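You operate a simulated robot arm through the tools that you are given. There is no shell and no other tool.

Carry out the task below with a simulated two-armed robot. There is one attempt and no reset: what you move stays moved.

## Task
Pick up the small bottle that says "dish soap" from the second shop shelf by the wall from the bottom with one hand, pass it to the other hand and put it on the spot under the pine pump. Set down upright: small bottle.

Only the result counts: the job must be done as asked and must still hold three seconds after the hand-in. Knocking over, shifting, dropping, spilling or breaking anything else fails it.

## Robot
Two 7-joint arms with two-finger parallel grippers on one trunk, on a base that moves. Base frame: it is fixed to the floor where the robot stands at the start and does not move with it; the origin is under the middle of the robot, x ahead of it, y to its left, z up. Readings come in mm, degrees, newtons and seconds.
The left shoulder is at the start at [110, 169, 1386], the right one opposite. With the tool pointing down near the work surface each hand reaches from about 100 to 640 mm from the robot's upright axis, wherever it stands, measured 20 degrees to its own side. Places, roughly: small bottle [1750, 1000, 750]; spot under the pine pump (15x13 cm) [3400, 1500, 720]. Payload 1.57 kg a hand.
The tool frame of a hand sits at the grasp point between the pads (the TCP): z along the fingers, y along the line on which they close. The tips reach 30 mm beyond it. The gripper opens to 80 mm. The fingers are 17 mm wide and 12 mm thick; the gripper's body (40 by 82 mm) begins 80 mm behind the TCP.
Orientation is that of the tool frame in the base frame, as a unit quaternion [w, x, y, z]. With the fingers straight down and closing along the base's y, the tool's x points along the base's -x, its y along +y and its z along -z.

## Interface
- The arms move only by the tool play_rows. It takes "left_rows", "right_rows" or both (then of equal length, played together; a hand with none holds still); each is one flat list of numbers, 7 for each row, row after row: the gripper command, from -1 (fully open) to 1 (shut), values between in proportion, then the shift along the tool's x, y, z in units of 30 mm (1.0 is 30 mm), then the turn, a rotation vector about the tool's x, y, z in units of 8 degrees (1.0 is 8 degrees). In form: [hand, tx, ty, tz, ax, ay, az, hand, tx, ty, tz, ax, ay, az, ...]. A call has 1 to 20 rows; each row shifts and turns the commanded pose from where the row before left it, along the tool's axes as they then stand. A call with a number of a shift or a turn outside -1 to 1 is refused whole. Each row takes 0.2 s and may step no farther than 50 mm and 8.6 degrees from the row before; otherwise, or with a gripper value out of range, the whole call is refused. Where a pose cannot be reached the arm comes as near as it can. A force on the tool above 40 N (or 10 N above the force at the start of the call, whichever is more), or a blocked arm, ends the call early, and 0.2 s more pass. Each finger travels about 72 mm/s and halts on what it meets, pressing with about 43 N; the grip force reading is that of the motor and also rises with nothing between the fingers. The clock runs only during rows and for 0.2 s after the last one: add rows that do not move to give the fingers time. The reply holds the time, the measured pose of the TCP, the force on the tool along the base axes, the opening and the grip force, in the units named above and with some noise, with the torque about the TCP (base axes, N m) and any sound that the robot's microphone picked up.
- Cameras (640 x 400 px; columns grow to the right, rows downward): "scene" is now at [163, -4.7, 1580.3]; the picture's right is [-0.05, -1.00, 0.00], its down [-0.67, 0.03, -0.74] and it looks along [0.74, -0.04, -0.67] (base axes); focal length 259 px, centre (320, 200). "left" rides on the left gripper at [72, 7, -122] in its tool frame; the picture's right is [-0.09, 1.00, 0.00], its down [-0.84, -0.08, -0.54] and it looks along [-0.54, -0.05, 0.84] (tool axes); focal length 238 px, centre (320, 200). "right" rides on the right gripper at [72, -7, -122] in its tool frame; the picture's right is [0.09, 1.00, 0.00], its down [-0.84, 0.08, -0.54] and it looks along [-0.54, 0.05, 0.84] (tool axes); focal length 238 px, centre (320, 200). There is no depth. A picture from a camera that has moved, and an enlarged one, comes with that camera's place and axes in the base frame and with its lens.
- get_image(camera): a new picture of that camera. It takes no simulated time.
- raise_lower(by): slides the trunk up (or, below 0, down) by that many mm; the arms and the scene camera ride with it, the base frame stays. It gives what a move gives, with no picture.
- steer(legs): drives the robot by 1 to 6 legs, each [ahead, left, turn to the left] in mm, mm and degrees, along the robot's own axes; the way and the turn of a leg run together, so that a leg with both is an arc; at most 1500 mm and 180 degrees a leg. The arms and the cameras ride along, it lands a little off, and it stops where it bumps. It gives what a move gives.
- head_to(pan, tilt): turns the head with the scene camera to pan (to the left, within 86 degrees either way) and tilt (down, from -29 to 69), counted from straight ahead of the robot. It gives what a move gives.
- zoom(camera, box): a new picture of the part [left, top, right, bottom] of that camera's present view, enlarged. It takes no simulated time.
- close_job(): hands the job in; it is judged then, once.

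Places have to be worked out from the pictures, the camera data and where the tool is seen. Open the grippers and draw the arms clear of the work before you hand the job in, unless the task says otherwise.

The tools are called by a JSON object that holds its "method" and its "body". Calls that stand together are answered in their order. play_rows: Moves the arms, as the interface text tells. Its arguments: {"type":"object","properties":{"left_rows":{"type":"array"},"right_rows":{"type":"array"}},"required":[]} The other tools are called the same way: raise_lower (by) moves the trunk up or down; steer (legs) drives the base; head_to (pan, tilt) turns the head that bears the scene camera; get_image (camera) takes a picture; zoom (camera, box) takes an enlarged picture of a part of a camera's view; close_job () hands the job in.

At the start:

```text
clock: 0.0
left_tcp_pos: [587.9, 219.1, 832.7]
left_tcp_rot: [0.0, 0.0, 1.0, 0.0]
left_wrist_force: [-0.1, 0.6, -0.8]
left_torque: [0.03, 0.01, 0.0]
left_width: 80.0
left_gripper_force: 0.1
right_tcp_pos: [484.9, -170.3, 814.7]
right_tcp_rot: [-0.001, 0.001, 1.0, 0.0]
right_wrist_force: [-0.6, -0.2, 0.1]
right_torque: [0.02, 0.0, -0.01]
right_width: 80.1
right_gripper_force: 0.1
trunk travel left (down, up): [-700.0, 190.0]
robot x, y, heading: [-1.4, -0.3, -0.1]
head pan, tilt (commanded): [-2.8, 42.3]
```

scene: 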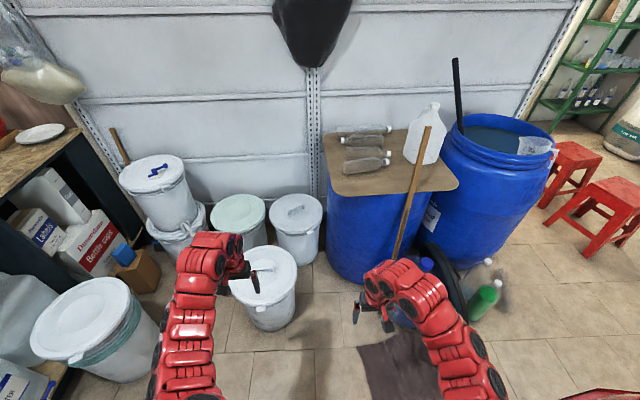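
right: 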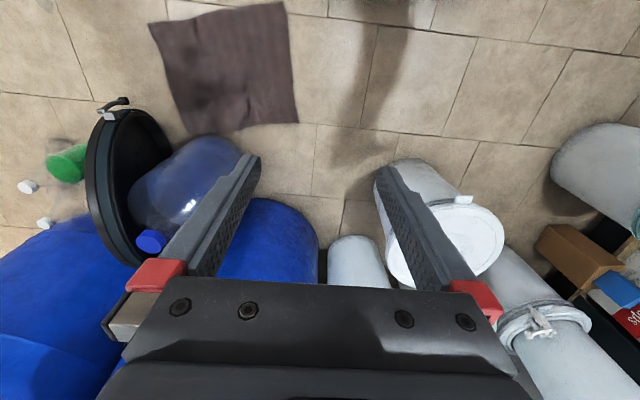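
left: 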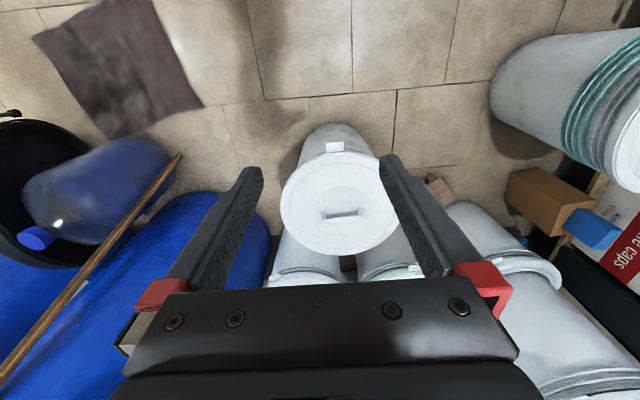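

I start by looking around with the head to find the shelf and the bottle, which should be ahead and to the left.

{"method": "head_to", "body": {"pan": 30, "tilt": 25}}

```text
clock: 1.0
left_tcp_pos: [586.6, 218.8, 834.5]
left_tcp_rot: [0.0, 0.0, 1.0, 0.0]
left_wrist_force: [-0.3, -1.2, 0.0]
left_torque: [-0.01, -0.03, 0.03]
left_width: 80.1
left_gripper_force: 0.0
right_tcp_pos: [485.9, -169.4, 813.8]
right_tcp_rot: [0.0, 0.0, 1.0, -0.001]
right_wrist_force: [-1.2, 0.2, 0.1]
right_torque: [-0.01, 0.01, 0.0]
right_width: 79.8
right_gripper_force: 0.0
trunk travel left (down, up): [-700.0, 190.0]
robot x, y, heading: [-3.4, -3.7, 0.1]
head pan, tilt (commanded): [30.0, 25.0]
```

Now a picture from the turned head.

{"method": "get_image", "body": {"camera": "scene"}}

```text
taken
camera scene: at [159.6, 45.4, 1607.0], right [0.5, -0.87, 0.0], down [-0.37, -0.21, -0.91], along [0.79, 0.45, -0.42], focal length 259 px, centre (320, 200)
```

scene: 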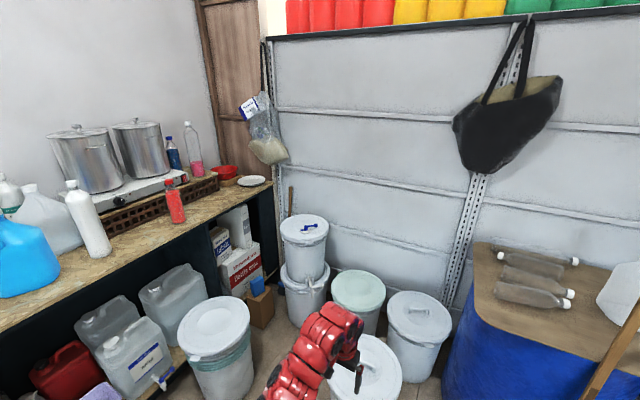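

The guess for the bottle projects onto the grey panel, so the shop shelf may be on the other side of this partition. I look to the right and all around.

{"method": "head_to", "body": {"pan": -35, "tilt": 20}}

{"method": "get_image", "body": {"camera": "scene"}}

{"method": "head_to", "body": {"pan": -80, "tilt": 20}}

{"method": "get_image", "body": {"camera": "scene"}}

{"method": "head_to", "body": {"pan": 0, "tilt": 5}}

{"method": "get_image", "body": {"camera": "scene"}}

{"method": "head_to", "body": {"pan": 80, "tilt": 20}}

{"method": "get_image", "body": {"camera": "scene"}}

```text
clock: 2.3
left_tcp_pos: [586.0, 217.7, 835.1]
left_tcp_rot: [-0.001, 0.0, 1.0, 0.0]
left_wrist_force: [0.1, 0.2, 0.1]
left_torque: [0.04, 0.02, -0.02]
left_width: 79.9
left_gripper_force: 0.1
right_tcp_pos: [485.3, -169.7, 813.6]
right_tcp_rot: [0.0, 0.0, 1.0, -0.001]
right_wrist_force: [0.0, -1.3, -0.1]
right_torque: [0.0, -0.01, -0.01]
right_width: 80.0
right_gripper_force: 0.0
trunk travel left (down, up): [-700.0, 190.0]
robot x, y, heading: [1.0, -2.0, 0.0]
head pan, tilt (commanded): [-35.0, 20.0]
```

```text
taken
camera scene: at [156.1, -53.9, 1615.1], right [-0.57, -0.82, 0.0], down [-0.28, 0.2, -0.94], along [0.77, -0.54, -0.34], focal length 259 px, centre (320, 200)
```

scene: 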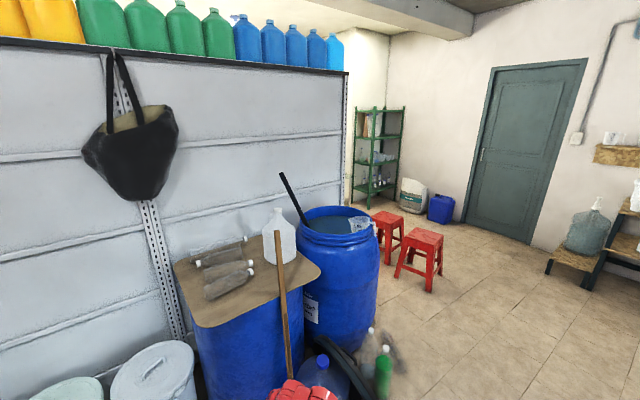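

```text
clock: 3.5
left_tcp_pos: [587.0, 217.8, 832.9]
left_tcp_rot: [0.0, 0.0, 1.0, 0.001]
left_wrist_force: [-0.3, 0.8, 0.0]
left_torque: [-0.01, 0.03, 0.03]
left_width: 80.2
left_gripper_force: 0.0
right_tcp_pos: [485.1, -170.0, 814.9]
right_tcp_rot: [0.001, -0.001, 1.0, 0.0]
right_wrist_force: [-0.2, -0.7, -0.2]
right_torque: [-0.02, 0.03, 0.03]
right_width: 80.0
right_gripper_force: 0.1
trunk travel left (down, up): [-700.0, 190.0]
robot x, y, heading: [-1.1, -0.8, -0.1]
head pan, tilt (commanded): [-80.0, 20.0]
```

```text
taken
camera scene: at [96.0, -92.3, 1615.2], right [-0.98, -0.17, 0.0], down [-0.06, 0.34, -0.94], along [0.16, -0.93, -0.34], focal length 259 px, centre (320, 200)
```

scene: 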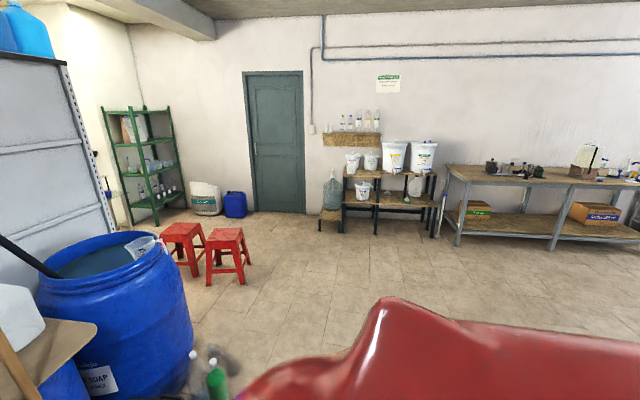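

```text
clock: 5.0
left_tcp_pos: [587.3, 217.9, 832.2]
left_tcp_rot: [-0.001, -0.001, 1.0, 0.001]
left_wrist_force: [-0.2, -0.2, -0.1]
left_torque: [0.01, 0.02, -0.01]
left_width: 80.0
left_gripper_force: 0.2
right_tcp_pos: [485.2, -170.1, 813.8]
right_tcp_rot: [0.0, 0.0, 1.0, -0.001]
right_wrist_force: [-0.5, 0.5, 0.0]
right_torque: [0.01, 0.01, 0.03]
right_width: 80.4
right_gripper_force: 0.1
trunk travel left (down, up): [-700.0, 190.0]
robot x, y, heading: [0.3, -2.5, -0.1]
head pan, tilt (commanded): [0.0, 5.0]
```

```text
taken
camera scene: at [171.6, -0.7, 1639.5], right [0.0, -1.0, 0.0], down [-0.09, 0.0, -1.0], along [1.0, 0.0, -0.09], focal length 259 px, centre (320, 200)
```

scene: 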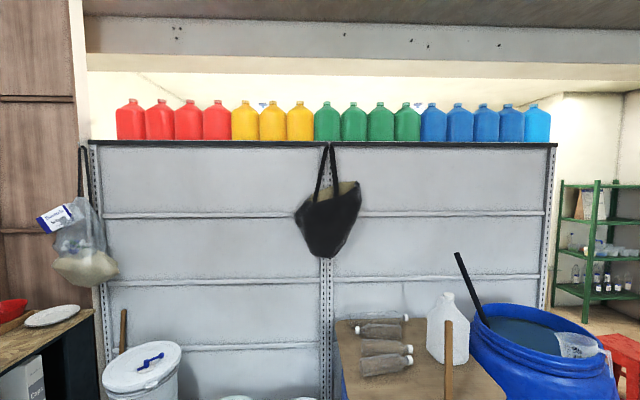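

```text
clock: 6.5
left_tcp_pos: [586.0, 218.9, 832.5]
left_tcp_rot: [0.001, 0.0, 1.0, -0.001]
left_wrist_force: [0.8, 0.4, 0.7]
left_torque: [0.0, 0.02, 0.02]
left_width: 80.2
left_gripper_force: 0.0
right_tcp_pos: [485.3, -170.2, 814.5]
right_tcp_rot: [0.0, 0.0, 1.0, 0.0]
right_wrist_force: [-0.5, -0.1, 0.6]
right_torque: [0.03, -0.01, -0.01]
right_width: 80.0
right_gripper_force: 0.1
trunk travel left (down, up): [-700.0, 190.0]
robot x, y, heading: [-3.3, 1.1, 0.0]
head pan, tilt (commanded): [80.0, 20.0]
```

```text
taken
camera scene: at [96.0, 91.1, 1615.2], right [0.98, -0.17, 0.0], down [-0.06, -0.34, -0.94], along [0.16, 0.93, -0.34], focal length 259 px, centre (320, 200)
```

scene: 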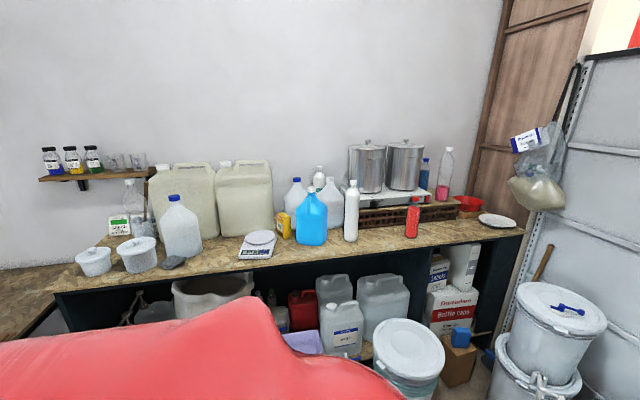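

The grey partition is the back of the shop shelving, so I have to drive around its right end (past the barrel, between it and the stools). First I pull the hands in towards the body so that the footprint is smaller.

{"method": "play_rows", "body": {"left_rows": [-1, 1, 0, 0, 0, 0, 0, -1, 1, 0, 0, 0, 0, 0, -1, 1, 0, 0, 0, 0, 0, -1, 1, 0, 0, 0, 0, 0, -1, 1, 0, 0, 0, 0, 0, -1, 1, 0, 0, 0, 0, 0, -1, 1, 0, 0, 0, 0, 0], "right_rows": [-1, 1, 0, 0, 0, 0, 0, -1, 1, 0, 0, 0, 0, 0, -1, 1, 0, 0, 0, 0, 0, -1, 0.5, 0, 0, 0, 0, 0, -1, 0, 0, 0, 0, 0, 0, -1, 0, 0, 0, 0, 0, 0, -1, 0, 0, 0, 0, 0, 0]}}

{"method": "head_to", "body": {"pan": -86, "tilt": 50}}

{"method": "get_image", "body": {"camera": "scene"}}

{"method": "head_to", "body": {"pan": -40, "tilt": 50}}

{"method": "get_image", "body": {"camera": "scene"}}

```text
clock: 8.1
left_tcp_pos: [379.5, 218.5, 830.9]
left_tcp_rot: [-0.002, -0.001, 1.0, -0.002]
left_wrist_force: [-0.5, 0.8, 0.3]
left_torque: [-0.01, 0.01, 0.0]
left_width: 80.1
left_gripper_force: 0.1
left hand out of reach, approached as far as the arm can: row 7
right_tcp_pos: [380.3, -169.6, 814.5]
right_tcp_rot: [0.0, 0.002, 1.0, 0.0]
right_wrist_force: [0.0, 0.6, 0.9]
right_torque: [0.02, -0.01, 0.04]
right_width: 80.0
right_gripper_force: 0.0
trunk travel left (down, up): [-700.0, 190.0]
robot x, y, heading: [-0.8, 1.2, -0.1]
head pan, tilt (commanded): [80.0, 20.0]
```

```text
clock: 10.7
left_tcp_pos: [381.1, 220.9, 830.9]
left_tcp_rot: [-0.002, 0.0, 1.0, -0.001]
left_wrist_force: [0.0, 0.0, -0.3]
left_torque: [0.03, -0.02, 0.02]
left_width: 80.3
left_gripper_force: 0.0
right_tcp_pos: [381.7, -170.3, 814.0]
right_tcp_rot: [0.0, 0.001, 1.0, 0.0]
right_wrist_force: [-0.3, -0.2, 0.0]
right_torque: [-0.01, -0.01, -0.02]
right_width: 80.1
right_gripper_force: 0.1
trunk travel left (down, up): [-700.0, 190.0]
robot x, y, heading: [-1.5, -3.4, 0.1]
head pan, tilt (commanded): [-85.9, 50.0]
```

```text
taken
camera scene: at [85.2, -77.4, 1569.6], right [-1.0, -0.07, 0.0], down [-0.05, 0.76, -0.64], along [0.05, -0.64, -0.77], focal length 259 px, centre (320, 200)
```

scene: 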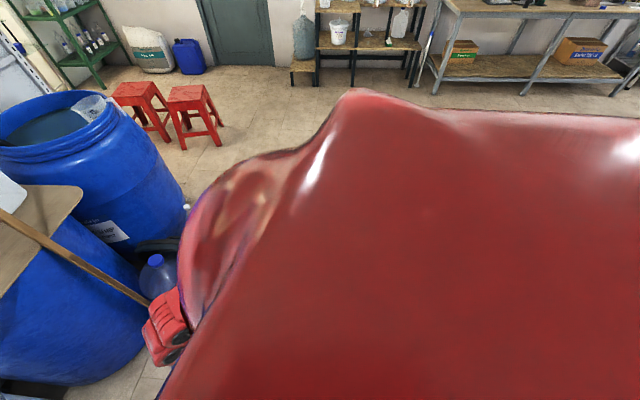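

```text
clock: 11.8
left_tcp_pos: [381.7, 219.8, 830.5]
left_tcp_rot: [-0.001, 0.001, 1.0, 0.0]
left_wrist_force: [-0.1, 0.3, -0.8]
left_torque: [0.02, 0.04, 0.01]
left_width: 80.0
left_gripper_force: 0.0
right_tcp_pos: [381.3, -170.1, 814.8]
right_tcp_rot: [0.0, 0.002, 1.0, 0.0]
right_wrist_force: [0.1, 0.8, -0.1]
right_torque: [0.04, 0.03, -0.01]
right_width: 79.8
right_gripper_force: 0.1
trunk travel left (down, up): [-700.0, 190.0]
robot x, y, heading: [-1.0, -0.6, -0.1]
head pan, tilt (commanded): [-40.0, 50.0]
```

```text
taken
camera scene: at [138.6, -50.2, 1569.6], right [-0.64, -0.77, 0.0], down [-0.59, 0.49, -0.64], along [0.49, -0.41, -0.77], focal length 259 px, centre (320, 200)
```

scene: 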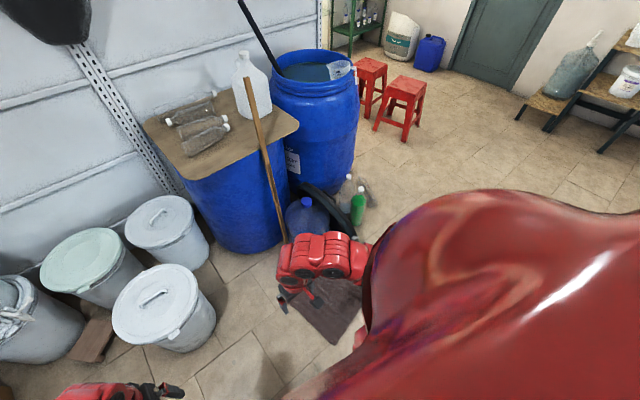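

There is free floor to the right (stools at about x 1180–1950, y −1900…−2400; barrel's right edge about y −1200; a dark cloth on the floor at x 300–750, y −250…−720). I turn right in place by 90° and then check the space behind the start place.

{"method": "steer", "body": {"legs": [[0, 0, -90]]}}

{"method": "head_to", "body": {"pan": -70, "tilt": 35}}

{"method": "get_image", "body": {"camera": "scene"}}

{"method": "head_to", "body": {"pan": 0, "tilt": 35}}

{"method": "get_image", "body": {"camera": "scene"}}

{"method": "head_to", "body": {"pan": 40, "tilt": 35}}

{"method": "get_image", "body": {"camera": "scene"}}

```text
clock: 16.0
left_tcp_pos: [221.7, -379.3, 831.7]
left_tcp_rot: [-0.001, 0.704, 0.71, 0.0]
left_wrist_force: [-0.5, 0.2, 0.2]
left_torque: [0.0, 0.0, 0.03]
left_width: 80.0
left_gripper_force: 0.1
right_tcp_pos: [-166.9, -382.3, 815.7]
right_tcp_rot: [0.0, 0.706, 0.709, -0.001]
right_wrist_force: [-0.7, 0.3, 0.4]
right_torque: [0.01, -0.01, -0.03]
right_width: 79.8
right_gripper_force: 0.0
trunk travel left (down, up): [-700.0, 190.0]
robot x, y, heading: [-2.2, -1.6, -89.6]
head pan, tilt (commanded): [-40.0, 50.0]
```

```text
clock: 16.9
left_tcp_pos: [222.5, -378.9, 831.8]
left_tcp_rot: [-0.002, 0.705, 0.709, 0.0]
left_wrist_force: [0.0, -0.1, -0.7]
left_torque: [0.01, -0.01, 0.02]
left_width: 80.1
left_gripper_force: 0.0
right_tcp_pos: [-167.2, -383.1, 814.8]
right_tcp_rot: [0.0, 0.705, 0.709, -0.001]
right_wrist_force: [0.2, -0.1, -0.3]
right_torque: [0.0, 0.0, 0.0]
right_width: 79.8
right_gripper_force: 0.1
trunk travel left (down, up): [-700.0, 190.0]
robot x, y, heading: [-1.2, 1.9, -89.7]
head pan, tilt (commanded): [-70.0, 35.0]
```

```text
taken
camera scene: at [-82.4, -111.6, 1591.3], right [-0.35, 0.94, 0.0], down [0.54, 0.2, -0.82], along [-0.77, -0.29, -0.57], focal length 259 px, centre (320, 200)
```

scene: 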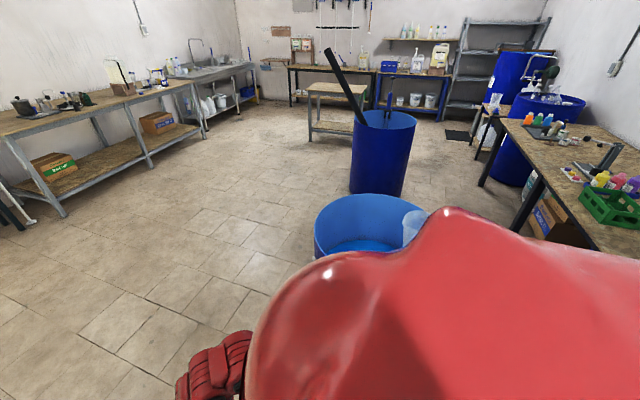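

```text
clock: 18.4
left_tcp_pos: [222.4, -379.2, 831.5]
left_tcp_rot: [-0.002, 0.704, 0.71, 0.0]
left_wrist_force: [0.0, 0.4, 0.4]
left_torque: [0.01, 0.01, -0.02]
left_width: 80.2
left_gripper_force: 0.1
right_tcp_pos: [-168.4, -382.9, 814.6]
right_tcp_rot: [0.0, 0.706, 0.709, 0.0]
right_wrist_force: [0.0, -0.5, 0.8]
right_torque: [0.02, 0.04, -0.01]
right_width: 80.1
right_gripper_force: 0.1
trunk travel left (down, up): [-700.0, 190.0]
robot x, y, heading: [0.7, 1.8, -89.6]
head pan, tilt (commanded): [0.0, 35.0]
```

```text
taken
camera scene: at [0.6, -168.8, 1591.3], right [-1.0, -0.01, 0.0], down [0.0, 0.57, -0.82], along [0.01, -0.82, -0.57], focal length 259 px, centre (320, 200)
```

scene: 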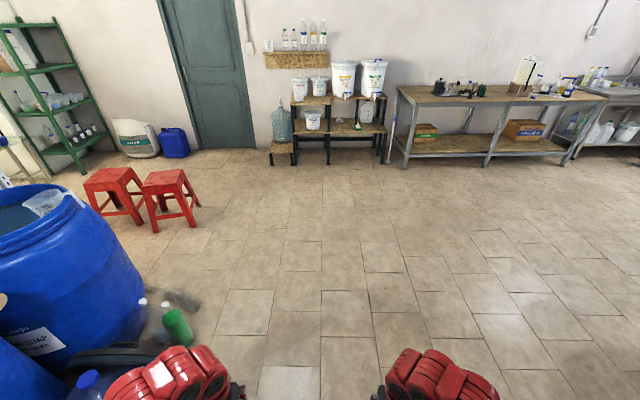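

```text
clock: 19.4
left_tcp_pos: [222.7, -378.7, 831.4]
left_tcp_rot: [-0.001, 0.705, 0.709, 0.0]
left_wrist_force: [-0.5, -1.1, 0.3]
left_torque: [0.02, -0.02, 0.01]
left_width: 80.0
left_gripper_force: 0.1
right_tcp_pos: [-166.9, -382.6, 815.6]
right_tcp_rot: [0.0, 0.706, 0.709, 0.0]
right_wrist_force: [-0.4, -0.6, 0.2]
right_torque: [0.0, -0.01, -0.03]
right_width: 80.2
right_gripper_force: 0.0
trunk travel left (down, up): [-700.0, 190.0]
robot x, y, heading: [0.6, 0.5, -89.8]
head pan, tilt (commanded): [40.0, 35.0]
```

```text
taken
camera scene: at [57.1, -147.9, 1591.3], right [-0.76, -0.65, 0.0], down [-0.37, 0.44, -0.82], along [0.53, -0.62, -0.57], focal length 259 px, centre (320, 200)
```

scene: 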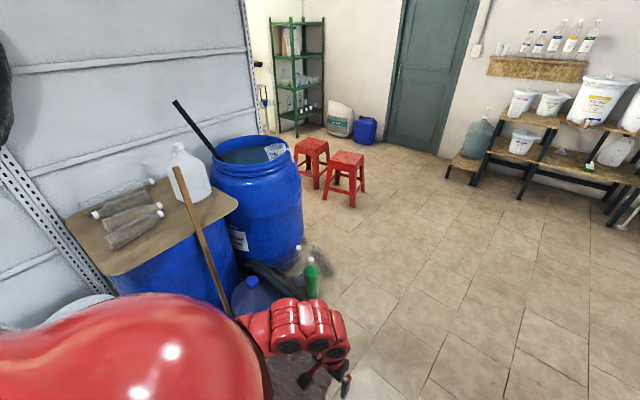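

Behind the start there's room to shift 150 mm; ahead the floor is free to about y −3200. I'll shift off the cloth, drive to about (0, −1900), and turn to heading about −39° to pass round the far side of the stools.

{"method": "steer", "body": {"legs": [[0, -150, 0], [950, 0, 0], [950, 100, 0], [0, 0, 51]]}}

{"method": "head_to", "body": {"pan": 15, "tilt": 30}}

{"method": "get_image", "body": {"camera": "scene"}}

```text
clock: 32.1
left_tcp_pos: [418.4, -1925.0, 831.3]
left_tcp_rot: [-0.001, 0.324, 0.946, -0.001]
left_wrist_force: [0.4, 0.0, -1.3]
left_torque: [0.0, 0.02, -0.02]
left_width: 80.2
left_gripper_force: 0.0
right_tcp_pos: [181.1, -2234.0, 814.5]
right_tcp_rot: [0.0, 0.326, 0.945, 0.0]
right_wrist_force: [0.8, -0.3, 0.9]
right_torque: [0.02, -0.01, 0.05]
right_width: 79.9
right_gripper_force: 0.0
trunk travel left (down, up): [-700.0, 190.0]
robot x, y, heading: [-13.2, -1866.6, -37.9]
head pan, tilt (commanded): [40.0, 35.0]
```

```text
clock: 33.0
left_tcp_pos: [419.7, -1926.7, 831.5]
left_tcp_rot: [-0.001, 0.325, 0.946, -0.001]
left_wrist_force: [-0.4, 0.2, 0.2]
left_torque: [0.0, -0.02, 0.0]
left_width: 79.9
left_gripper_force: 0.0
right_tcp_pos: [179.8, -2234.2, 814.0]
right_tcp_rot: [0.0, 0.325, 0.946, 0.001]
right_wrist_force: [0.6, -0.4, 0.8]
right_torque: [0.0, 0.01, -0.03]
right_width: 80.0
right_gripper_force: 0.0
trunk travel left (down, up): [-700.0, 190.0]
robot x, y, heading: [-13.3, -1864.7, -37.8]
head pan, tilt (commanded): [15.0, 30.0]
```

```text
taken
camera scene: at [130.2, -1950.4, 1599.1], right [-0.39, -0.92, 0.0], down [-0.46, 0.19, -0.87], along [0.8, -0.34, -0.5], focal length 259 px, centre (320, 200)
```

scene: 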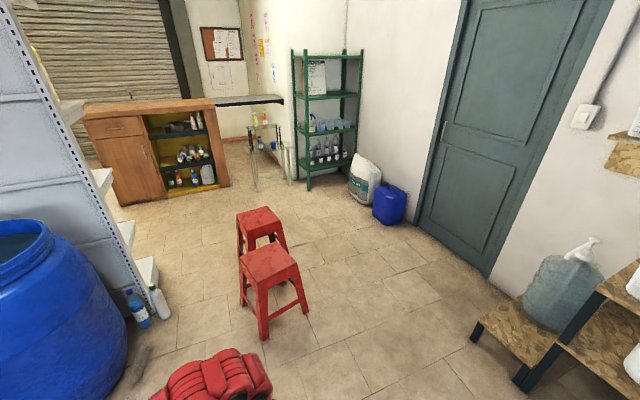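

The picture confirms stools at x 1174–2200, y −1930…−2420 and the green shelf corner near (3005, −2983). I drive past the stools on the far side, then look again.

{"method": "steer", "body": {"legs": [[816, -20, 0], [816, -20, 0], [0, 0, 38], [850, -50, 0]]}}

{"method": "head_to", "body": {"pan": 20, "tilt": 30}}

{"method": "get_image", "body": {"camera": "scene"}}

{"method": "head_to", "body": {"pan": 80, "tilt": 30}}

{"method": "get_image", "body": {"camera": "scene"}}

```text
clock: 47.1
left_tcp_pos: [2455.9, -2777.2, 830.6]
left_tcp_rot: [-0.001, 0.017, 1.0, 0.0]
left_wrist_force: [0.2, -0.1, 0.4]
left_torque: [-0.01, 0.03, 0.03]
left_width: 80.0
left_gripper_force: 0.0
right_tcp_pos: [2442.9, -3167.1, 814.7]
right_tcp_rot: [0.0, 0.018, 1.0, 0.0]
right_wrist_force: [-0.3, 0.0, 0.0]
right_torque: [-0.02, -0.03, 0.03]
right_width: 79.8
right_gripper_force: 0.1
trunk travel left (down, up): [-700.0, 190.0]
robot x, y, heading: [2064.0, -2986.3, -1.8]
head pan, tilt (commanded): [15.0, 30.0]
```

```text
clock: 47.7
left_tcp_pos: [2455.1, -2777.4, 831.9]
left_tcp_rot: [-0.002, 0.016, 1.0, 0.0]
left_wrist_force: [0.6, 0.8, -1.1]
left_torque: [-0.01, 0.01, -0.03]
left_width: 80.0
left_gripper_force: 0.1
right_tcp_pos: [2442.5, -3168.4, 814.8]
right_tcp_rot: [0.0, 0.017, 1.0, 0.0]
right_wrist_force: [-0.3, 0.5, -0.6]
right_torque: [0.01, -0.01, 0.01]
right_width: 80.0
right_gripper_force: 0.0
trunk travel left (down, up): [-700.0, 190.0]
robot x, y, heading: [2065.6, -2985.7, -1.7]
head pan, tilt (commanded): [20.0, 30.0]
```

```text
taken
camera scene: at [2232.8, -2959.4, 1599.1], right [0.31, -0.95, 0.0], down [-0.48, -0.16, -0.87], along [0.82, 0.27, -0.5], focal length 259 px, centre (320, 200)
```

scene: 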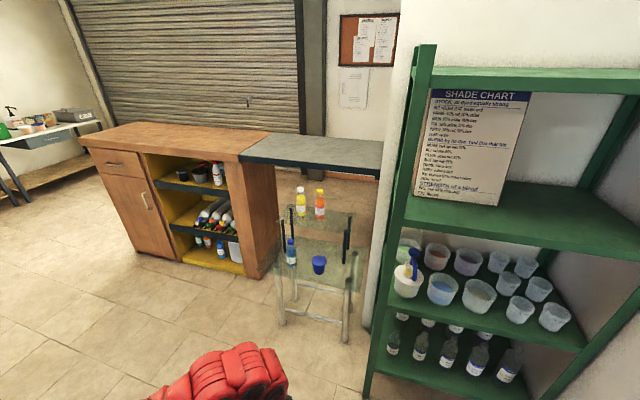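

```text
clock: 49.0
left_tcp_pos: [2455.5, -2777.2, 831.4]
left_tcp_rot: [-0.001, 0.016, 1.0, -0.001]
left_wrist_force: [0.2, 0.5, -0.1]
left_torque: [0.01, -0.02, 0.0]
left_width: 79.7
left_gripper_force: 0.2
right_tcp_pos: [2442.5, -3167.5, 814.7]
right_tcp_rot: [0.0, 0.018, 1.0, 0.0]
right_wrist_force: [0.0, 0.3, 0.0]
right_torque: [0.01, 0.0, 0.04]
right_width: 80.0
right_gripper_force: 0.0
trunk travel left (down, up): [-700.0, 190.0]
robot x, y, heading: [2063.9, -2985.3, -2.0]
head pan, tilt (commanded): [80.0, 30.0]
```

```text
taken
camera scene: at [2165.5, -2899.0, 1599.1], right [0.98, -0.21, 0.0], down [-0.1, -0.49, -0.87], along [0.18, 0.85, -0.5], focal length 259 px, centre (320, 200)
```

scene: 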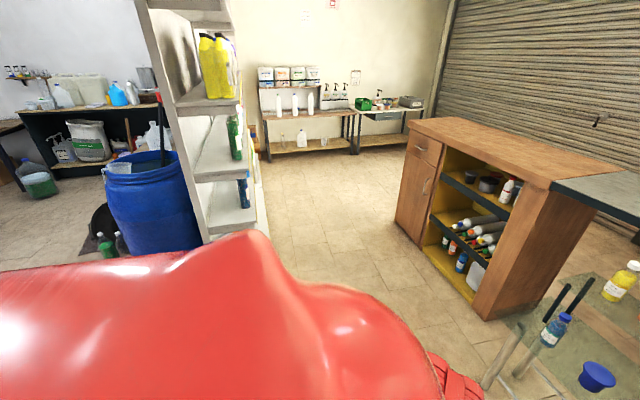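

The aisle between the shop shelves (left) and the desk (right) is visible. I turn left to face along +y here, then check the stool on the left before going on.

{"method": "steer", "body": {"legs": [[0, 0, 92]]}}

{"method": "head_to", "body": {"pan": 0, "tilt": 45}}

{"method": "get_image", "body": {"camera": "scene"}}

{"method": "head_to", "body": {"pan": -40, "tilt": 40}}

{"method": "get_image", "body": {"camera": "scene"}}

```text
clock: 53.3
left_tcp_pos: [1856.6, -2599.0, 831.0]
left_tcp_rot: [0.001, -0.7, 0.714, -0.001]
left_wrist_force: [0.7, 0.1, 0.4]
left_torque: [0.0, 0.0, 0.02]
left_width: 80.0
left_gripper_force: 0.0
right_tcp_pos: [2246.3, -2605.8, 813.7]
right_tcp_rot: [0.0, -0.699, 0.715, 0.0]
right_wrist_force: [0.1, 0.0, 0.4]
right_torque: [-0.01, 0.0, -0.01]
right_width: 80.2
right_gripper_force: 0.0
trunk travel left (down, up): [-700.0, 190.0]
robot x, y, heading: [2063.0, -2987.5, 88.7]
head pan, tilt (commanded): [80.0, 30.0]
```

```text
clock: 54.8
left_tcp_pos: [1856.2, -2597.6, 831.3]
left_tcp_rot: [0.0, -0.7, 0.714, -0.001]
left_wrist_force: [-0.5, 0.7, 0.2]
left_torque: [-0.01, 0.01, 0.0]
left_width: 79.8
left_gripper_force: 0.1
right_tcp_pos: [2245.8, -2607.4, 814.4]
right_tcp_rot: [0.0, -0.699, 0.715, 0.0]
right_wrist_force: [0.3, 0.4, -0.3]
right_torque: [0.0, 0.02, 0.0]
right_width: 80.1
right_gripper_force: 0.1
trunk travel left (down, up): [-700.0, 190.0]
robot x, y, heading: [2063.2, -2981.8, 88.7]
head pan, tilt (commanded): [0.0, 45.0]
```

```text
taken
camera scene: at [2070.1, -2823.4, 1576.5], right [1.0, -0.02, 0.0], down [-0.01, -0.71, -0.71], along [0.02, 0.71, -0.71], focal length 259 px, centre (320, 200)
```

scene: 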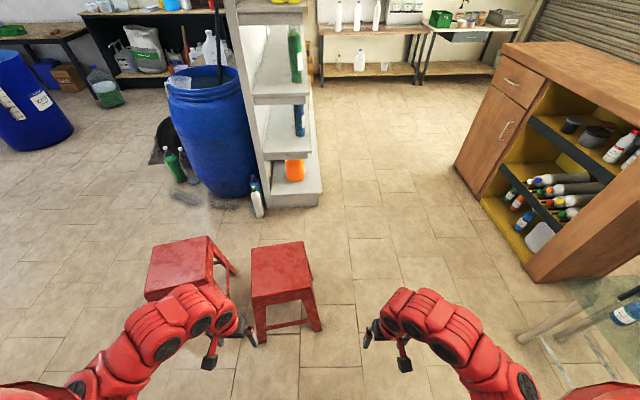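

```text
clock: 55.9
left_tcp_pos: [1856.2, -2599.2, 830.6]
left_tcp_rot: [0.0, -0.7, 0.715, -0.001]
left_wrist_force: [0.6, 0.1, -0.2]
left_torque: [0.01, -0.01, -0.01]
left_width: 80.1
left_gripper_force: 0.1
right_tcp_pos: [2246.4, -2606.4, 814.7]
right_tcp_rot: [0.0, -0.699, 0.715, 0.0]
right_wrist_force: [-0.7, 0.4, 0.1]
right_torque: [0.01, 0.0, 0.0]
right_width: 80.2
right_gripper_force: 0.1
trunk travel left (down, up): [-700.0, 190.0]
robot x, y, heading: [2064.7, -2985.7, 88.7]
head pan, tilt (commanded): [-40.0, 40.0]
```

```text
taken
camera scene: at [2124.3, -2840.7, 1583.7], right [0.75, -0.66, 0.0], down [-0.42, -0.48, -0.77], along [0.5, 0.58, -0.64], focal length 259 px, centre (320, 200)
```

scene: 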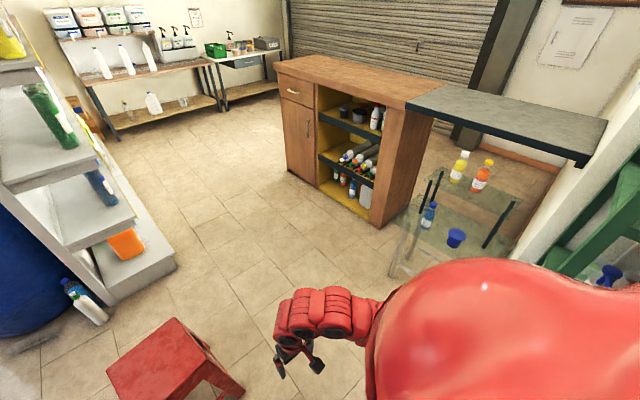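

Stool's right edge is about x 2100 and the bottom shop shelf's front edge about x 2110; the desk front is at x≈3470. I slide right and drive up into the aisle's centre (x≈2760).

{"method": "steer", "body": {"legs": [[297, -528, 0], [1203, -133, 1.3], [900, 0, 0]]}}

{"method": "head_to", "body": {"pan": 0, "tilt": 25}}

{"method": "get_image", "body": {"camera": "scene"}}

{"method": "head_to", "body": {"pan": 45, "tilt": 30}}

{"method": "get_image", "body": {"camera": "scene"}}

```text
clock: 69.5
left_tcp_pos: [2529.9, -190.1, 831.4]
left_tcp_rot: [0.0, 0.71, -0.704, 0.001]
left_wrist_force: [0.0, -0.4, 0.2]
left_torque: [0.0, -0.01, 0.01]
left_width: 80.0
left_gripper_force: 0.0
right_tcp_pos: [2919.6, -186.4, 813.4]
right_tcp_rot: [0.0, 0.709, -0.705, 0.001]
right_wrist_force: [0.9, 0.6, 0.0]
right_torque: [0.0, -0.01, -0.01]
right_width: 79.9
right_gripper_force: 0.1
trunk travel left (down, up): [-700.0, 190.0]
robot x, y, heading: [2752.3, -568.3, 90.6]
head pan, tilt (commanded): [-40.0, 40.0]
```

```text
clock: 70.6
left_tcp_pos: [2528.6, -190.2, 831.3]
left_tcp_rot: [0.001, 0.71, -0.704, 0.001]
left_wrist_force: [-0.9, 1.7, 0.0]
left_torque: [0.0, -0.01, -0.01]
left_width: 80.0
left_gripper_force: 0.0
right_tcp_pos: [2919.2, -186.0, 814.4]
right_tcp_rot: [0.001, 0.709, -0.705, -0.001]
right_wrist_force: [-0.5, -0.1, 0.7]
right_torque: [0.01, 0.02, 0.01]
right_width: 80.1
right_gripper_force: 0.1
trunk travel left (down, up): [-700.0, 190.0]
robot x, y, heading: [2754.0, -567.0, 90.2]
head pan, tilt (commanded): [0.0, 25.0]
```

```text
taken
camera scene: at [2750.2, -397.4, 1607.0], right [1.0, 0.01, 0.0], down [0.0, -0.42, -0.91], along [-0.01, 0.91, -0.42], focal length 259 px, centre (320, 200)
```

scene: 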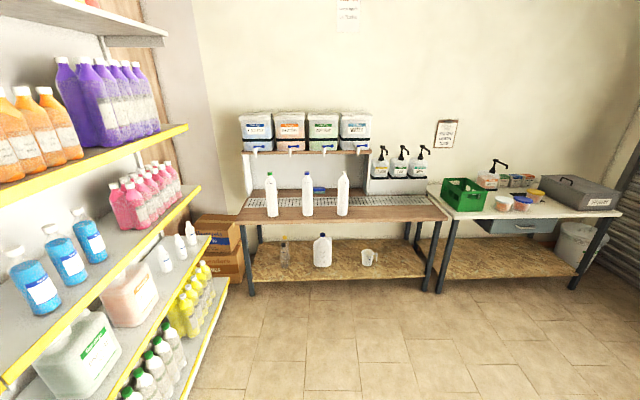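

```text
clock: 71.7
left_tcp_pos: [2530.1, -189.4, 830.0]
left_tcp_rot: [0.0, 0.71, -0.704, 0.001]
left_wrist_force: [-0.2, 0.3, 1.1]
left_torque: [0.01, 0.0, -0.02]
left_width: 80.0
left_gripper_force: 0.1
right_tcp_pos: [2919.5, -186.7, 814.4]
right_tcp_rot: [0.001, 0.71, -0.705, -0.001]
right_wrist_force: [0.3, -0.3, -0.1]
right_torque: [0.01, 0.01, -0.01]
right_width: 80.0
right_gripper_force: 0.0
trunk travel left (down, up): [-700.0, 190.0]
robot x, y, heading: [2751.9, -570.7, 90.6]
head pan, tilt (commanded): [45.0, 30.0]
```

```text
taken
camera scene: at [2686.4, -426.0, 1599.1], right [0.7, 0.71, 0.0], down [0.36, -0.35, -0.87], along [-0.62, 0.61, -0.5], focal length 259 px, centre (320, 200)
```

scene: 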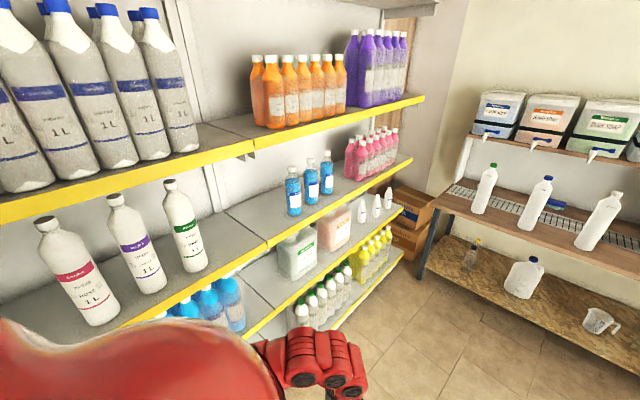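

The small white bottles on the second shelf up and three black pumps on the far counter come into view. I enlarge both areas to read the labels.

{"method": "zoom", "body": {"camera": "scene", "box": [330, 160, 430, 240]}}

{"method": "head_to", "body": {"pan": -10, "tilt": 25}}

{"method": "zoom", "body": {"camera": "scene", "box": [270, 120, 430, 220]}}

{"method": "get_image", "body": {"camera": "scene"}}

```text
5.00 times, centred on (380, 200) of scene
camera zoom: at [2686.4, -426.0, 1599.1], right [0.7, 0.71, 0.0], down [0.36, -0.35, -0.87], along [-0.62, 0.61, -0.5], focal length 1294 px, centre (20, 200)
```

zoom: 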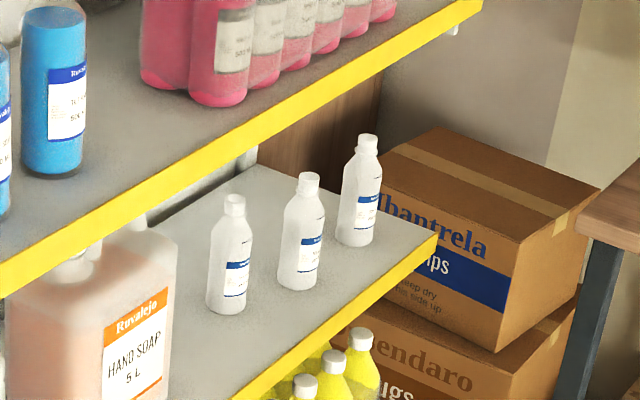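

```text
clock: 73.0
left_tcp_pos: [2530.2, -188.9, 831.0]
left_tcp_rot: [0.0, 0.71, -0.704, 0.002]
left_wrist_force: [0.9, 0.0, 0.9]
left_torque: [0.05, 0.0, -0.02]
left_width: 80.3
left_gripper_force: 0.1
right_tcp_pos: [2919.1, -186.7, 815.1]
right_tcp_rot: [0.001, 0.709, -0.706, 0.0]
right_wrist_force: [0.3, 0.5, -0.4]
right_torque: [0.02, -0.01, -0.01]
right_width: 79.9
right_gripper_force: 0.1
trunk travel left (down, up): [-700.0, 190.0]
robot x, y, heading: [2750.3, -570.0, 90.3]
head pan, tilt (commanded): [-10.0, 25.0]
```

```text
4.00 times, centred on (350, 170) of scene
camera zoom: at [2766.0, -398.7, 1607.1], right [0.99, -0.17, 0.0], down [-0.07, -0.42, -0.91], along [0.15, 0.89, -0.42], focal length 1035 px, centre (200, 320)
```

zoom: 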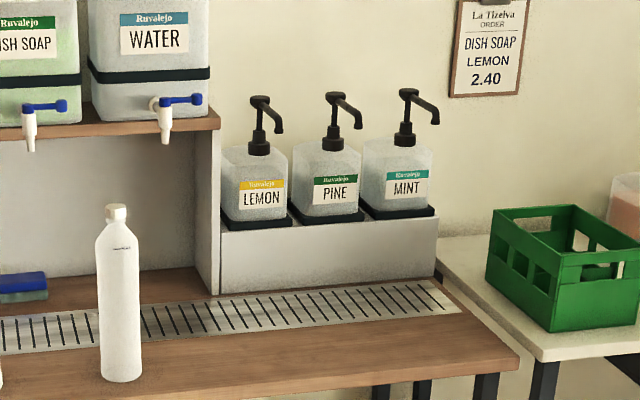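

```text
taken
camera scene: at [2766.0, -398.7, 1607.1], right [0.99, -0.17, 0.0], down [-0.07, -0.42, -0.91], along [0.15, 0.89, -0.42], focal length 259 px, centre (320, 200)
```

scene: 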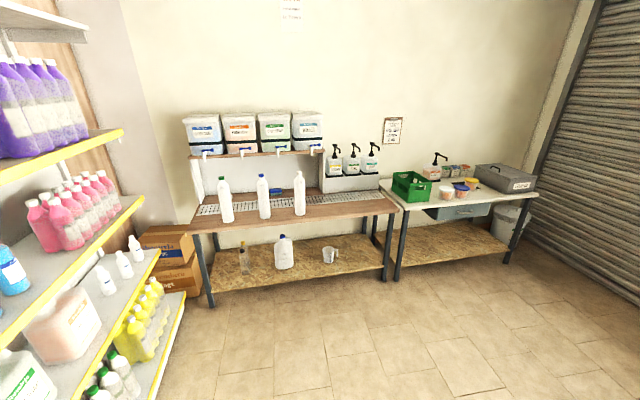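

The pine pump is the middle one of three; the spot is on the drain grate in front of it. I drive further up the aisle to read the labels of the three small bottles.

{"method": "steer", "body": {"legs": [[900, 0, 0]]}}

{"method": "head_to", "body": {"pan": 60, "tilt": 35}}

{"method": "get_image", "body": {"camera": "scene"}}

```text
clock: 77.7
left_tcp_pos: [2535.2, 710.1, 831.4]
left_tcp_rot: [-0.001, -0.704, 0.71, -0.002]
left_wrist_force: [0.4, 0.5, -0.4]
left_torque: [-0.02, -0.03, 0.01]
left_width: 79.9
left_gripper_force: 0.0
right_tcp_pos: [2925.0, 707.6, 813.7]
right_tcp_rot: [0.001, -0.704, 0.71, 0.0]
right_wrist_force: [0.2, -1.2, 0.2]
right_torque: [0.01, 0.01, 0.02]
right_width: 80.1
right_gripper_force: 0.1
trunk travel left (down, up): [-700.0, 190.0]
robot x, y, heading: [2753.9, 326.3, 89.7]
head pan, tilt (commanded): [-10.0, 25.0]
```

```text
clock: 79.1
left_tcp_pos: [2534.6, 709.5, 830.0]
left_tcp_rot: [0.0, -0.705, 0.71, -0.002]
left_wrist_force: [-0.1, 0.3, -0.1]
left_torque: [-0.03, 0.01, 0.01]
left_width: 80.0
left_gripper_force: 0.0
right_tcp_pos: [2926.1, 706.6, 814.3]
right_tcp_rot: [0.0, -0.704, 0.71, 0.0]
right_wrist_force: [1.0, 0.8, -0.1]
right_torque: [-0.04, 0.02, 0.0]
right_width: 80.1
right_gripper_force: 0.1
trunk travel left (down, up): [-700.0, 190.0]
robot x, y, heading: [2751.5, 328.4, 89.8]
head pan, tilt (commanded): [60.0, 35.0]
```

```text
taken
camera scene: at [2676.3, 451.0, 1591.3], right [0.51, 0.86, 0.0], down [0.49, -0.29, -0.82], along [-0.71, 0.42, -0.57], focal length 259 px, centre (320, 200)
```

scene: 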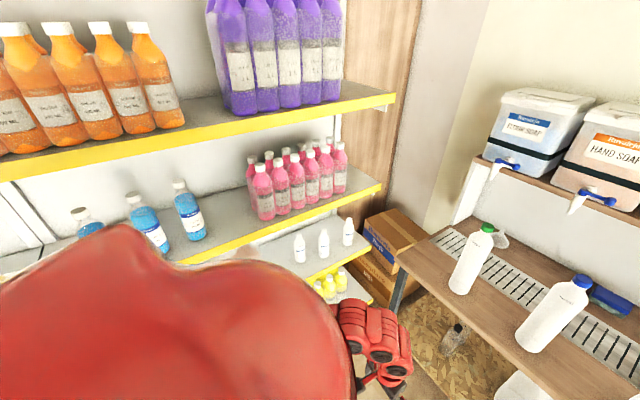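

I zoom in on the three small bottles.

{"method": "zoom", "body": {"camera": "scene", "box": [284, 210, 364, 260]}}

```text
8.00 times, centred on (324, 235) of scene
camera zoom: at [2676.3, 451.0, 1591.3], right [0.51, 0.86, 0.0], down [0.49, -0.29, -0.82], along [-0.71, 0.42, -0.57], focal length 2070 px, centre (288, -80)
```

zoom: 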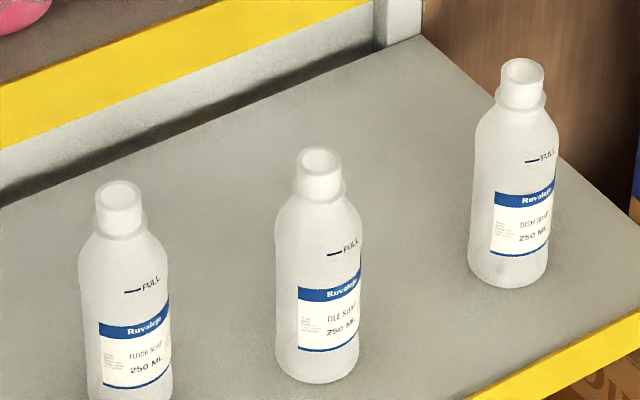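

The labels read FLOOR SOAP, TILE SOAP and, on the right, DISH SOAP. From two views I put the DISH SOAP bottle at about (1858, 1111), standing on a shelf at z≈563, about 185 mm tall and 60 mm wide. I turn to face the shelf and move closer.

{"method": "steer", "body": {"legs": [[0, 0, 85]]}}

{"method": "raise_lower", "body": {"by": -300}}

{"method": "head_to", "body": {"pan": -25, "tilt": 30}}

{"method": "get_image", "body": {"camera": "scene"}}

```text
clock: 83.2
left_tcp_pos: [2356.4, 132.7, 831.5]
left_tcp_rot: [-0.001, 0.999, -0.033, 0.002]
left_wrist_force: [-0.6, -0.7, 0.1]
left_torque: [-0.01, -0.03, -0.03]
left_width: 79.8
left_gripper_force: 0.0
right_tcp_pos: [2382.2, 522.7, 814.0]
right_tcp_rot: [0.0, 0.999, -0.034, -0.001]
right_wrist_force: [-0.1, 0.5, 0.1]
right_torque: [-0.02, 0.01, 0.02]
right_width: 79.9
right_gripper_force: 0.1
trunk travel left (down, up): [-700.0, 190.0]
robot x, y, heading: [2754.3, 329.6, 176.1]
head pan, tilt (commanded): [60.0, 35.0]
```

```text
clock: 86.2
left_tcp_pos: [2357.6, 134.3, 530.8]
left_tcp_rot: [0.0, 0.999, -0.033, 0.002]
left_wrist_force: [-0.2, -0.3, 0.5]
left_torque: [0.01, -0.03, 0.03]
left_width: 79.9
left_gripper_force: 0.0
right_tcp_pos: [2383.1, 522.9, 515.2]
right_tcp_rot: [0.0, 0.999, -0.034, 0.0]
right_wrist_force: [-0.9, 0.1, -0.4]
right_torque: [-0.01, 0.0, -0.03]
right_width: 80.0
right_gripper_force: 0.1
trunk travel left (down, up): [-400.0, 490.0]
robot x, y, heading: [2750.0, 326.0, 176.1]
head pan, tilt (commanded): [60.0, 35.0]
```

```text
clock: 87.8
left_tcp_pos: [2358.0, 132.8, 531.6]
left_tcp_rot: [-0.001, 0.999, -0.033, 0.001]
left_wrist_force: [-0.3, -0.1, 0.1]
left_torque: [0.03, -0.06, -0.02]
left_width: 79.8
left_gripper_force: 0.1
right_tcp_pos: [2383.3, 521.7, 514.8]
right_tcp_rot: [0.0, 0.999, -0.034, 0.0]
right_wrist_force: [0.1, 0.2, 0.0]
right_torque: [0.02, 0.01, 0.03]
right_width: 79.8
right_gripper_force: 0.1
trunk travel left (down, up): [-400.0, 490.0]
robot x, y, heading: [2751.8, 328.0, 176.2]
head pan, tilt (commanded): [-25.0, 30.0]
```

```text
taken
camera scene: at [2592.3, 375.1, 1299.1], right [0.48, 0.88, 0.0], down [0.44, -0.24, -0.87], along [-0.76, 0.42, -0.5], focal length 259 px, centre (320, 200)
```

scene: 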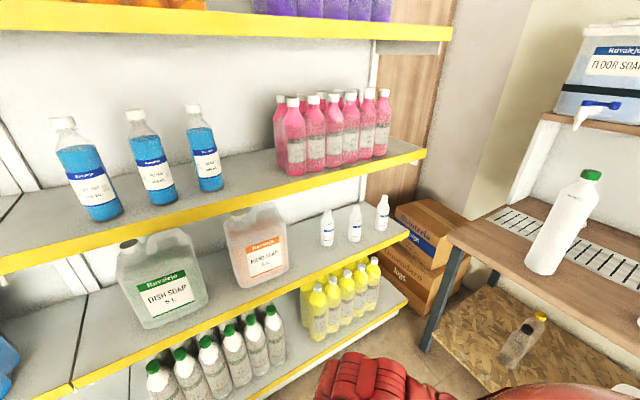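

The shelf layout is clear: bottom shelf (yellow/green bottles), second shelf (5 L cans and small bottles), third above. I drive to about (2520, 650) facing 165°, which keeps my right elbow away from the counter, leaving the bottle about 20° to my right.

{"method": "steer", "body": {"legs": [[253, -306, 0], [0, 0, -11]]}}

{"method": "head_to", "body": {"pan": -20, "tilt": 30}}

{"method": "get_image", "body": {"camera": "scene"}}

```text
clock: 91.0
left_tcp_pos: [2090.5, 534.2, 531.0]
left_tcp_rot: [0.0, 0.992, -0.129, 0.002]
left_wrist_force: [0.1, -0.2, -0.4]
left_torque: [-0.02, -0.03, 0.0]
left_width: 80.0
left_gripper_force: 0.1
right_tcp_pos: [2190.1, 909.4, 513.8]
right_tcp_rot: [0.0, 0.991, -0.13, 0.0]
right_wrist_force: [0.1, -0.2, 0.3]
right_torque: [0.0, -0.03, -0.04]
right_width: 80.0
right_gripper_force: 0.1
trunk travel left (down, up): [-400.0, 490.0]
robot x, y, heading: [2516.2, 648.4, 165.3]
head pan, tilt (commanded): [-25.0, 30.0]
```

```text
clock: 91.7
left_tcp_pos: [2089.9, 533.7, 530.5]
left_tcp_rot: [0.001, 0.992, -0.129, 0.002]
left_wrist_force: [-0.3, -0.1, 1.0]
left_torque: [0.03, -0.02, 0.04]
left_width: 79.9
left_gripper_force: 0.0
right_tcp_pos: [2189.9, 910.8, 514.2]
right_tcp_rot: [0.001, 0.991, -0.13, 0.0]
right_wrist_force: [-0.1, 0.0, 0.1]
right_torque: [-0.01, -0.03, 0.05]
right_width: 80.2
right_gripper_force: 0.1
trunk travel left (down, up): [-400.0, 490.0]
robot x, y, heading: [2515.4, 645.6, 165.1]
head pan, tilt (commanded): [-20.0, 30.0]
```

```text
taken
camera scene: at [2362.5, 719.3, 1299.1], right [0.57, 0.82, 0.0], down [0.41, -0.29, -0.87], along [-0.71, 0.5, -0.5], focal length 259 px, centre (320, 200)
```

scene: 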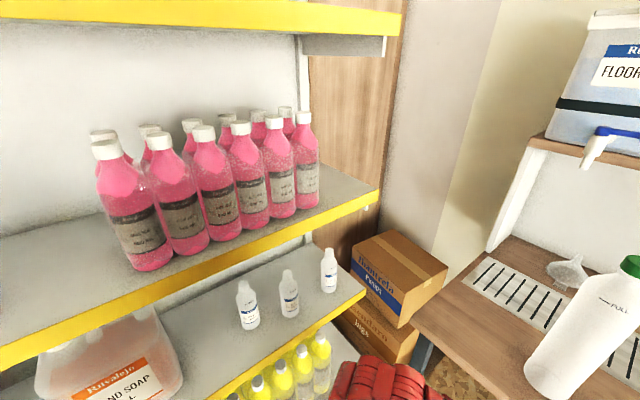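

I zoom in on the three bottles to refine the place of DISH SOAP and the shelf edges.

{"method": "zoom", "body": {"camera": "scene", "box": [220, 200, 380, 340]}}

```text
2.86 times, centred on (300, 270) of scene
camera zoom: at [2362.5, 719.3, 1299.1], right [0.57, 0.82, 0.0], down [0.41, -0.29, -0.87], along [-0.71, 0.5, -0.5], focal length 739 px, centre (377, 0)
```

zoom: 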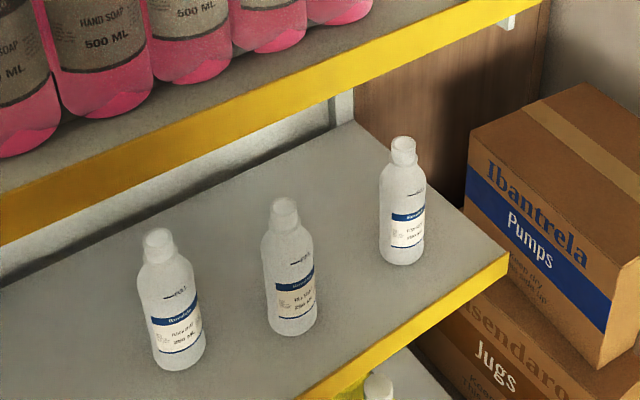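

DISH SOAP is confirmed at about (1857, 1110), base z≈563, top z≈746; the shelf front edge is x≈1932 and the next shelf's lip is at z≈930. I swing the right hand up to point forward (15° below horizontal) while raising it, and raise the left hand out of the way.

{"method": "play_rows", "body": {"right_rows": [-1, -0.5, 0, -1, 0, -0.9375, 0, -1, -0.626, 0, -0.926, 0, -0.9375, 0, -1, -0.742, 0, -0.837, 0, -0.9375, 0, -1, -0.845, 0, -0.733, 0, -0.9375, 0, -1, -0.933, 0, -0.616, 0, -0.9375, 0, -1, -1, 0, -0.489, 0, -0.9375, 0, -1, -1, 0, -0.353, 0, -0.9375, 0, -1, -1, 0, -0.212, 0, -0.9375, 0, -1, -1, 0, -0.067, 0, -0.9375, 0, -1, -1, 0, 0.079, 0, -0.9375, 0, -1, 0, 0, 0, 0, 0, 0], "left_rows": [-1, 0, 0, -0.7, 0, 0, 0, -1, 0, 0, -0.7, 0, 0, 0, -1, 0, 0, -0.7, 0, 0, 0, -1, 0, 0, -0.7, 0, 0, 0, -1, 0, 0, -0.7, 0, 0, 0, -1, 0, 0, -0.7, 0, 0, 0, -1, 0, 0, -0.7, 0, 0, 0, -1, 0, 0, -0.7, 0, 0, 0, -1, 0, 0, -0.7, 0, 0, 0, -1, 0, 0, -0.7, 0, 0, 0, -1, 0, 0, 0, 0, 0, 0]}}

```text
clock: 94.0
left_tcp_pos: [2090.6, 533.1, 530.3]
left_tcp_rot: [-0.001, 0.992, -0.129, 0.002]
left_wrist_force: [-1.0, -0.3, 0.3]
left_torque: [0.05, 0.0, 0.01]
left_width: 79.8
left_gripper_force: 0.1
left hand out of reach, approached as far as the arm can: row 1, 2, 3, 4, 5, 6, 7, 8, 9, 10
right_tcp_pos: [2001.5, 937.2, 658.5]
right_tcp_rot: [-0.038, 0.943, -0.126, -0.305]
right_wrist_force: [0.6, -0.1, -1.4]
right_torque: [-0.02, 0.01, 0.0]
right_width: 79.9
right_gripper_force: 0.0
right hand out of reach, approached as far as the arm can: row 1, 2, 3, 4, 5, 6, 7, 8, 9
trunk travel left (down, up): [-400.0, 490.0]
robot x, y, heading: [2517.2, 645.3, 165.3]
head pan, tilt (commanded): [-20.0, 30.0]
```

The arm was too folded to pitch fully: the right hand now points about 54° below horizontal at (2001, 937, 658). I continue pitching up while sliding to the right, in line with the bottle, staying in front of the shelf edge.

{"method": "play_rows", "body": {"right_rows": [-1, 0, -0.8, 0, 0, -0.9375, 0, -1, 0, -0.8, 0, 0, -0.9375, 0, -1, 0, -0.8, 0, 0, -0.9375, 0, -1, 0, -0.8, 0, 0, -0.9375, 0, -1, 0, -0.8, 0, 0, -0.9375, 0, -1, 0, 0, 0, 0, 0, 0]}}

```text
clock: 95.5
left_tcp_pos: [2089.4, 533.5, 530.1]
left_tcp_rot: [0.0, 0.992, -0.13, 0.002]
left_wrist_force: [-0.4, 0.5, 1.2]
left_torque: [0.03, -0.02, 0.01]
left_width: 80.1
left_gripper_force: 0.0
right_tcp_pos: [2001.8, 937.7, 659.5]
right_tcp_rot: [-0.038, 0.944, -0.126, -0.303]
right_wrist_force: [0.4, 0.5, -0.5]
right_torque: [-0.01, 0.01, -0.01]
right_width: 80.1
right_gripper_force: 0.2
right hand out of reach, approached as far as the arm can: row 1, 2, 3, 4, 5
trunk travel left (down, up): [-400.0, 490.0]
robot x, y, heading: [2515.4, 645.4, 165.2]
head pan, tilt (commanded): [-20.0, 30.0]
```

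At this height the folded arm is at its near limit. I first lower the hand about 50 mm (more reach slack), then pitch up while sliding right.

{"method": "play_rows", "body": {"right_rows": [-1, 0.5, 0, 0.69, 0, 0, 0, -1, 0.5, 0, 0.69, 0, 0, 0, -1, 0, -0.8, 0, 0, -0.9375, 0, -1, 0, -0.8, 0, 0, -0.9375, 0, -1, 0, -0.8, 0, 0, -0.9375, 0, -1, 0, -0.8, 0, 0, -0.9375, 0, -1, 0, -0.8, 0, 0, -0.9375, 0, -1, 0, 0, 0, 0, 0, 0]}}

```text
clock: 97.2
left_tcp_pos: [2088.9, 533.3, 531.3]
left_tcp_rot: [-0.001, 0.992, -0.13, 0.002]
left_wrist_force: [0.5, 0.2, 0.5]
left_torque: [0.01, 0.06, 0.0]
left_width: 80.0
left_gripper_force: 0.1
right_tcp_pos: [2033.7, 1053.2, 609.4]
right_tcp_rot: [-0.077, 0.795, -0.107, -0.592]
right_wrist_force: [0.1, -0.1, -0.1]
right_torque: [-0.02, 0.01, -0.01]
right_width: 80.0
right_gripper_force: 0.1
trunk travel left (down, up): [-400.0, 490.0]
robot x, y, heading: [2517.2, 647.3, 165.2]
head pan, tilt (commanded): [-20.0, 30.0]
```

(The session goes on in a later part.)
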